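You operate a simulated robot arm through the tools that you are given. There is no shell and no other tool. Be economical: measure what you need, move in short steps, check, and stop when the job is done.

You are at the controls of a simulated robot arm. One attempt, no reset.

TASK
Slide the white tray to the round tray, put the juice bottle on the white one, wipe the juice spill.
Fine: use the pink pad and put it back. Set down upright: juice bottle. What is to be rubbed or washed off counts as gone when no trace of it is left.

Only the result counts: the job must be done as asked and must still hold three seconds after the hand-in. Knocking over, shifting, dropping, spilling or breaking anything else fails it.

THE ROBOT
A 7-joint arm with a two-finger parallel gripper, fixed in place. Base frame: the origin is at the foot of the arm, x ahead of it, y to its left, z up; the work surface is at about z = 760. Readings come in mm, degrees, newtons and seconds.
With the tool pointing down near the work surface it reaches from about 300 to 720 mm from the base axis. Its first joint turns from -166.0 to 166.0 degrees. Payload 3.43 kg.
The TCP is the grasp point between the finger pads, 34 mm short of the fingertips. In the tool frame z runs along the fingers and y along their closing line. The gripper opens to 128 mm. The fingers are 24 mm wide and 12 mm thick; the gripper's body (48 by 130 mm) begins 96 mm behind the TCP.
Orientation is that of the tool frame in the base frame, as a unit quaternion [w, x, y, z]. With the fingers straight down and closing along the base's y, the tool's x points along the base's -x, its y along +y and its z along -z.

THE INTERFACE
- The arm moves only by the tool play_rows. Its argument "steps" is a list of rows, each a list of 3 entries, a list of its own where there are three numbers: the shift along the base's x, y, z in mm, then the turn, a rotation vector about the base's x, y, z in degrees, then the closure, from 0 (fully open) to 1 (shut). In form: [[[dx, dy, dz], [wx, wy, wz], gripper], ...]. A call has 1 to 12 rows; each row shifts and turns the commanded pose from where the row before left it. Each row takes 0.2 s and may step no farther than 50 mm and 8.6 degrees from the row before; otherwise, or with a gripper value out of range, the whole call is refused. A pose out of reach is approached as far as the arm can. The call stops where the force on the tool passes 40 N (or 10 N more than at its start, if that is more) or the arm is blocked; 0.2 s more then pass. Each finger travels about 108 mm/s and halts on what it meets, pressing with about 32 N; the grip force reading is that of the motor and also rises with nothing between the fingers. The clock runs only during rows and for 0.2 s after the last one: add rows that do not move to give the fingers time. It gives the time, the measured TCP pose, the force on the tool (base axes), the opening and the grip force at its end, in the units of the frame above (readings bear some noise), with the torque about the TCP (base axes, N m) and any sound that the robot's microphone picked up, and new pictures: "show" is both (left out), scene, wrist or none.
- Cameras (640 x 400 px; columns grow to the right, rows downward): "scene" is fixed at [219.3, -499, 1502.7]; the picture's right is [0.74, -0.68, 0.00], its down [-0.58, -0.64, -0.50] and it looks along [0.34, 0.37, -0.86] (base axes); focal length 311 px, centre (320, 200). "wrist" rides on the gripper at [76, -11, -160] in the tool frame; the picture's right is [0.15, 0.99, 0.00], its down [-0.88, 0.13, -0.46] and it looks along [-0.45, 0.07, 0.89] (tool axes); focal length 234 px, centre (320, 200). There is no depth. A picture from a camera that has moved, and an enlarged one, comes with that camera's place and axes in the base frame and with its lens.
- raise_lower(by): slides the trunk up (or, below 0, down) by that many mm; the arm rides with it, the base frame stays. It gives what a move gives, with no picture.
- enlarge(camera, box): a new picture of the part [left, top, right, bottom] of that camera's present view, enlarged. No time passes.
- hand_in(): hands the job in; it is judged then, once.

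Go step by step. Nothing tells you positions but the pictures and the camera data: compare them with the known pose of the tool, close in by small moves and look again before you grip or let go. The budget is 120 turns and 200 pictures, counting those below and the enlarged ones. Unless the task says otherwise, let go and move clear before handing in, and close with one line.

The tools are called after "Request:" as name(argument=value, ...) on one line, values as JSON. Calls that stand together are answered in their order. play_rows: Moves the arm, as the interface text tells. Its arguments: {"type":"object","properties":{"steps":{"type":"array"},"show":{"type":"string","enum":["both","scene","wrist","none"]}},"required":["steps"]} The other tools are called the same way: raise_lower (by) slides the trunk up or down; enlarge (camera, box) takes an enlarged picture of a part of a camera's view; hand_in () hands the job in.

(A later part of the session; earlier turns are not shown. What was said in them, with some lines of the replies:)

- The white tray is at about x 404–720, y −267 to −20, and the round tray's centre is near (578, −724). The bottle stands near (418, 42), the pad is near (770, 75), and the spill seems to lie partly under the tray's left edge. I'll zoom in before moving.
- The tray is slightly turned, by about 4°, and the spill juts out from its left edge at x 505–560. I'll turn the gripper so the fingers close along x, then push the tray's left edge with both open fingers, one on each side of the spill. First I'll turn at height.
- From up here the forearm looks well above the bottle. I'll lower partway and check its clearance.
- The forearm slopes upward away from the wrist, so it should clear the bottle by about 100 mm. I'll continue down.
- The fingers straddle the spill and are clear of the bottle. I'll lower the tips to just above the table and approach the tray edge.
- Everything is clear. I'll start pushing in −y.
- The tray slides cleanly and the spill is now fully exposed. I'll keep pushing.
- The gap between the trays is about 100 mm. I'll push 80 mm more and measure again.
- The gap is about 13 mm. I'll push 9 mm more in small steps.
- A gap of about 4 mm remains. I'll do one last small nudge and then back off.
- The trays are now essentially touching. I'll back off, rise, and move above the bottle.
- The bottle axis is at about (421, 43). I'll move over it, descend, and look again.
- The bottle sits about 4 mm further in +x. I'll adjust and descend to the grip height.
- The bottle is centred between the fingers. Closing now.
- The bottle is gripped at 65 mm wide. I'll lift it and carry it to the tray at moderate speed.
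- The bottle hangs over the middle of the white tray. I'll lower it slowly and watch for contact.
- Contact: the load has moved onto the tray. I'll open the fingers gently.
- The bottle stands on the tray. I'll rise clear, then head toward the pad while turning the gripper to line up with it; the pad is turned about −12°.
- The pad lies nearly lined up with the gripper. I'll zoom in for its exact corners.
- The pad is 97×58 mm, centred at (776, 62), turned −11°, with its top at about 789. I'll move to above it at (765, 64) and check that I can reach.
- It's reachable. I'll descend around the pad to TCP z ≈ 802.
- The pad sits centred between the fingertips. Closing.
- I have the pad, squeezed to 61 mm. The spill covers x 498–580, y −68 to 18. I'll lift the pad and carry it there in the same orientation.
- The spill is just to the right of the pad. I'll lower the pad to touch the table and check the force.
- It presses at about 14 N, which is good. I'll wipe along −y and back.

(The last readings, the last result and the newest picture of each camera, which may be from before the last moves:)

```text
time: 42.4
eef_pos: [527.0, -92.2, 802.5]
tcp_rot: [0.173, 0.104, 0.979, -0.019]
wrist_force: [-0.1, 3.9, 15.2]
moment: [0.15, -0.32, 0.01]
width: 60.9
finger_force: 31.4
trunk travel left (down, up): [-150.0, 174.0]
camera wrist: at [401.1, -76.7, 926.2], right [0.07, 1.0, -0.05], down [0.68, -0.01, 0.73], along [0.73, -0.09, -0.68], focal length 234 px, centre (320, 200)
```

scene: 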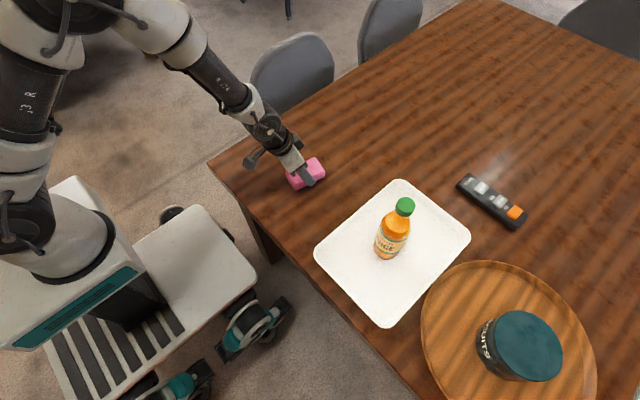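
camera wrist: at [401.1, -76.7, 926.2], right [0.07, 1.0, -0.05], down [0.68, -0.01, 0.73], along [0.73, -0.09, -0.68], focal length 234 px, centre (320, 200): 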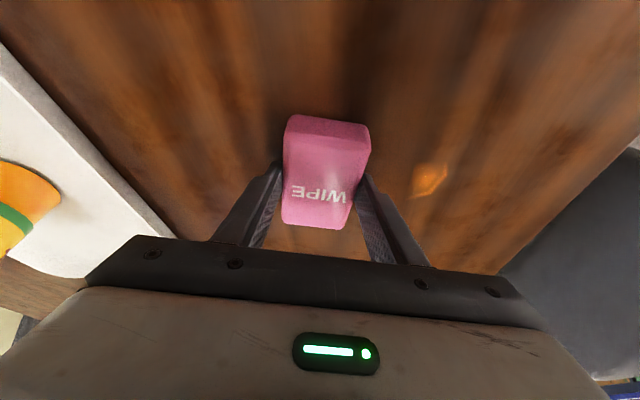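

One pass removed nearly all of it; a faint trace remains near (551, 3). I'll wipe back over it, shifted slightly in x, with extra strokes there.

Request:
play_rows(steps=[[[3, 12, 0], [0, 0, 0], 1], [[3, 12, 0], [0, 0, 0], 1], [[3, 12, 0], [0, 0, 0], 1], [[3, 12, 0], [0, 0, 0], 1], [[0, 12, 0], [0, 0, 0], 1], [[0, 12, 0], [0, 0, 0], 1], [[0, 12, 0], [0, 0, 0], 1], [[0, 12, 0], [0, 0, 0], 1], [[0, 12, 0], [0, 0, 0], 1], [[0, 12, 0], [0, 0, 0], 1], [[0, 10, 0], [0, 0, 0], 1], [[-8, 0, 0], [0, 0, 0], 1]], show="none")

Request:
play_rows(steps=[[[-8, -12, 0], [0, 0, 0], 1], [[-4, -12, 0], [0, 0, 0], 1], [[0, -12, 0], [0, 0, 0], 1], [[0, -12, 0], [0, 0, 0], 1], [[0, -12, 0], [0, 0, 0], 1], [[0, -12, 0], [0, 0, 0], 1], [[0, -12, 0], [0, 0, 0], 1], [[0, -12, 0], [0, 0, 0], 1], [[0, -12, 0], [0, 0, 0], 1], [[0, -12, 0], [0, 0, 0], 1], [[0, -10, 0], [0, 0, 0], 1]])

```text
time: 45.0
eef_pos: [529.9, 37.8, 801.5]
tcp_rot: [0.172, 0.102, 0.98, -0.018]
wrist_force: [3.4, 0.5, 10.5]
moment: [0.07, -0.07, 0.06]
width: 60.6
finger_force: 31.9
trunk travel left (down, up): [-150.0, 174.0]
```

```text
time: 47.4
eef_pos: [518.6, -92.7, 801.7]
tcp_rot: [0.173, 0.103, 0.979, -0.019]
wrist_force: [-0.3, 3.3, 13.9]
moment: [0.17, -0.21, -0.04]
width: 60.9
finger_force: 32.2
trunk travel left (down, up): [-150.0, 174.0]
camera wrist: at [392.7, -77.2, 925.9], right [0.07, 1.0, -0.05], down [0.68, -0.01, 0.73], along [0.73, -0.09, -0.68], focal length 234 px, centre (320, 200)
```

scene: 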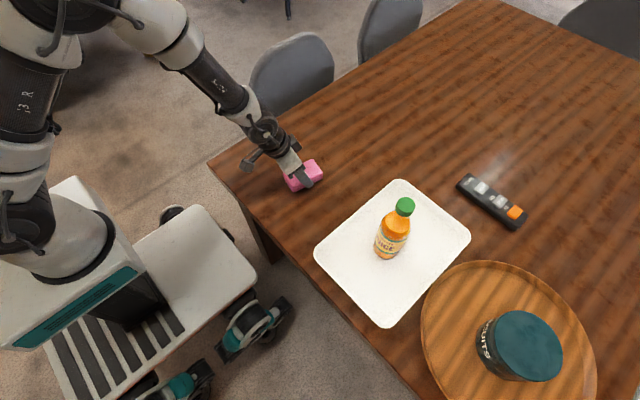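
wrist: 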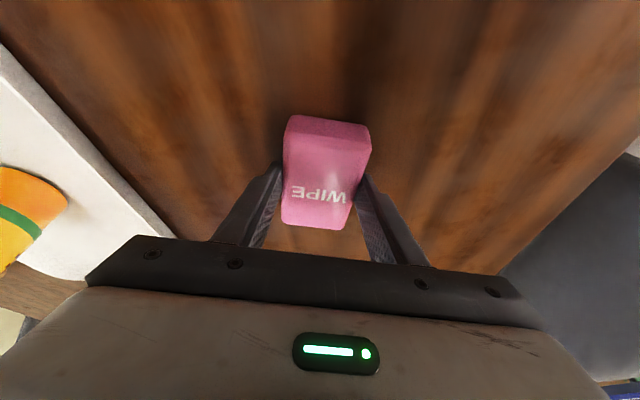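

No trace is visible. I'll make one more pass for faint residue, lift, and inspect.

Request:
play_rows(steps=[[[4, 12, 0], [0, 0, 0], 1], [[4, 12, 0], [0, 0, 0], 1], [[4, 12, 0], [0, 0, 0], 1], [[4, 12, 0], [0, 0, 0], 1], [[4, 12, 0], [0, 0, 0], 1], [[0, 12, 0], [0, 0, 0], 1], [[0, 12, 0], [0, 0, 0], 1], [[0, 12, 0], [0, 0, 0], 1], [[0, 12, 0], [0, 0, 0], 1], [[0, 12, 0], [0, 0, 0], 1], [[0, 12, 0], [0, 0, 0], 1]], show="none")

Request:
play_rows(steps=[[[0, 0, 20], [0, 0, 0], 1], [[0, 0, 31.5], [0, 0, 0], 1], [[35, 5, 0], [0, 0, 0], 1], [[40, 5, 0], [0, 0, 0], 1], [[40, 5, 0], [0, 0, 0], 1], [[40, 5, 0], [0, 0, 0], 1], [[40, 4, 0], [0, 0, 0], 1], [[20, 2, 0], [0, 0, 0], 1], [[0, 0, 0], [0, 0, 0], 1]])

Request:
enlarge(camera="scene", box=[230, 80, 390, 200])

```text
time: 49.8
eef_pos: [538.8, 39.7, 802.2]
tcp_rot: [0.173, 0.103, 0.979, -0.018]
wrist_force: [0.5, -3.5, 11.2]
moment: [-0.12, -0.05, 0.05]
width: 61.1
finger_force: 31.8
trunk travel left (down, up): [-150.0, 174.0]
```

```text
time: 51.8
eef_pos: [753.0, 65.9, 853.0]
tcp_rot: [0.172, 0.103, 0.979, -0.019]
wrist_force: [0.0, -0.1, -1.1]
moment: [-0.02, 0.02, 0.0]
width: 60.8
finger_force: 31.7
trunk travel left (down, up): [-150.0, 174.0]
camera wrist: at [626.9, 81.6, 976.2], right [0.07, 1.0, -0.05], down [0.69, -0.01, 0.73], along [0.72, -0.09, -0.68], focal length 234 px, centre (320, 200)
```

scene: 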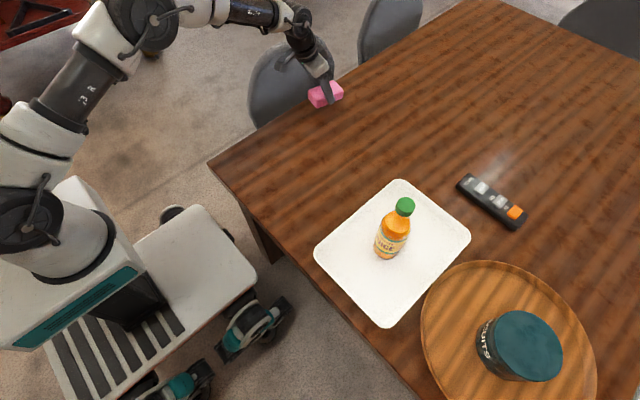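
wrist: 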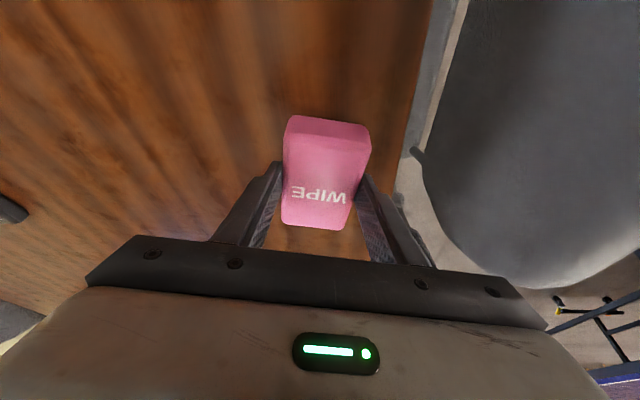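

```text
3.33 times, centred on (310, 140) of scene
camera zoom: at [219.3, -499.0, 1502.7], right [0.74, -0.68, 0.0], down [-0.58, -0.64, -0.5], along [0.34, 0.37, -0.86], focal length 1038 px, centre (353, 400)
```

zoom: 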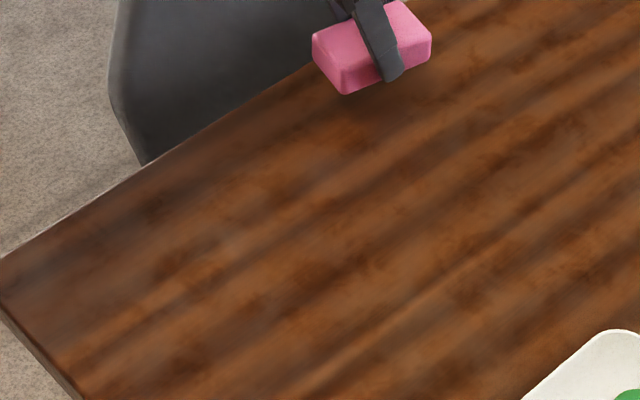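

The table is clean. I'll set the pad back in its original spot.

Request:
play_rows(steps=[[[11, -1, 0], [0, 0, 0], 1], [[0, 0, -20], [0, 0, 0], 1], [[0, 0, -18], [0, 0, 0], 1], [[0, 0, -8], [0, 0, 0], 1], [[0, 0, -3], [0, 0, 0], 1], [[0, 0, 0], [0, 0, 0], 1]], show="none")

```text
time: 53.2
eef_pos: [764.4, 63.4, 803.4]
tcp_rot: [0.172, 0.102, 0.98, -0.018]
wrist_force: [0.6, 0.5, -0.1]
moment: [0.0, -0.04, -0.03]
width: 60.7
finger_force: 31.9
trunk travel left (down, up): [-150.0, 174.0]
```

The position matches the pick-up point. I'll make a final slight lowering, then release and lift.

Request:
play_rows(steps=[[[-0.5, 1, -0.8], [0, 0, 0], 1], [[0, 0, 0], [0, 0, 0], 0.45], [[0, 0, 0], [0, 0, 0], 0.3], [[0, 0, 0], [0, 0, 0], 0], [[0, 0, 0], [0, 0, 0], 0], [[0, 0, 20], [0, 0, 0], 0], [[0, 0, 40], [0, 0, 0], 0], [[-10, 0, 45], [0, 0, 0], 0], [[-20, 0, 45], [0, 0, 0], 0], [[-30, 0, 30], [0, 0, 0], 0]])

Request:
enlarge(camera="scene", box=[300, 160, 620, 400])

Request:
enlarge(camera="wrist", box=[160, 0, 480, 230])

```text
time: 55.4
eef_pos: [704.5, 64.5, 984.0]
tcp_rot: [0.172, 0.103, 0.98, -0.019]
wrist_force: [1.0, 0.0, -1.4]
moment: [-0.01, 0.03, 0.02]
width: 128.1
finger_force: 0.0
trunk travel left (down, up): [-150.0, 174.0]
camera wrist: at [578.4, 79.8, 1107.0], right [0.07, 1.0, -0.05], down [0.69, -0.01, 0.73], along [0.72, -0.09, -0.68], focal length 234 px, centre (320, 200)
```

scene: 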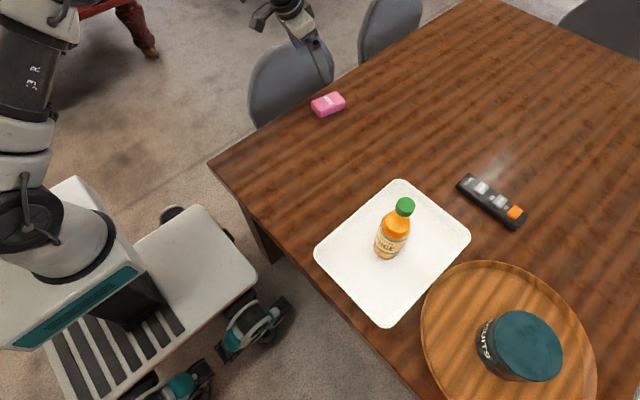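
wrist: 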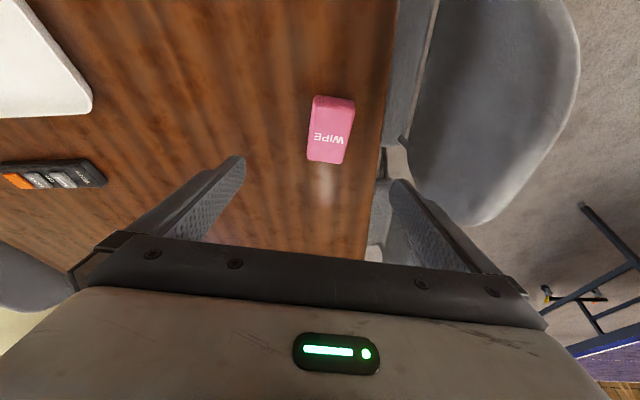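

```text
1.67 times, centred on (460, 280) of scene
camera zoom: at [219.3, -499.0, 1502.7], right [0.74, -0.68, 0.0], down [-0.58, -0.64, -0.5], along [0.34, 0.37, -0.86], focal length 519 px, centre (87, 67)
```

zoom: 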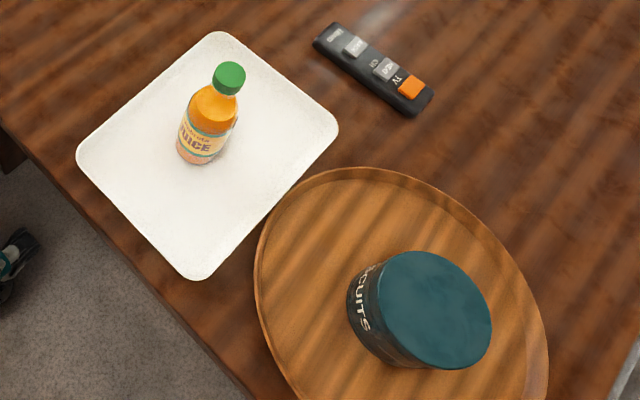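

```text
1.74 times, centred on (320, 115) of wrist
camera zoom: at [578.4, 79.8, 1107.0], right [0.07, 1.0, -0.05], down [0.69, -0.01, 0.73], along [0.72, -0.09, -0.68], focal length 407 px, centre (320, 348)
```

zoom: 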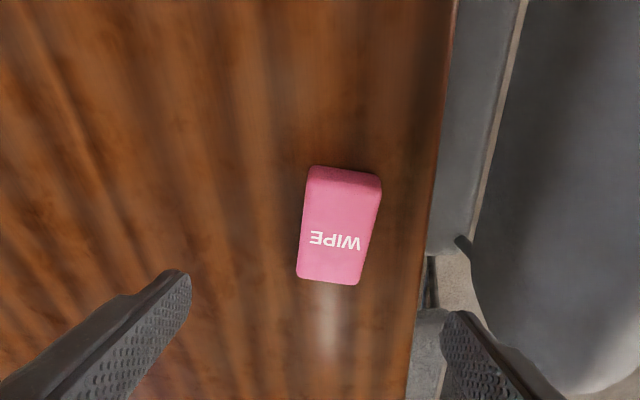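

The white tray rests against the round tray with the bottle standing on it. The spill is gone, the pad is back in its place, and the gripper is clear, so I'm handing in.

Request:
hand_in()

```text
The job is handed in.
```

I slid the white tray up to the round tray, stood the juice bottle on it, wiped up the spill until no trace showed, and put the pink pad back where it was.
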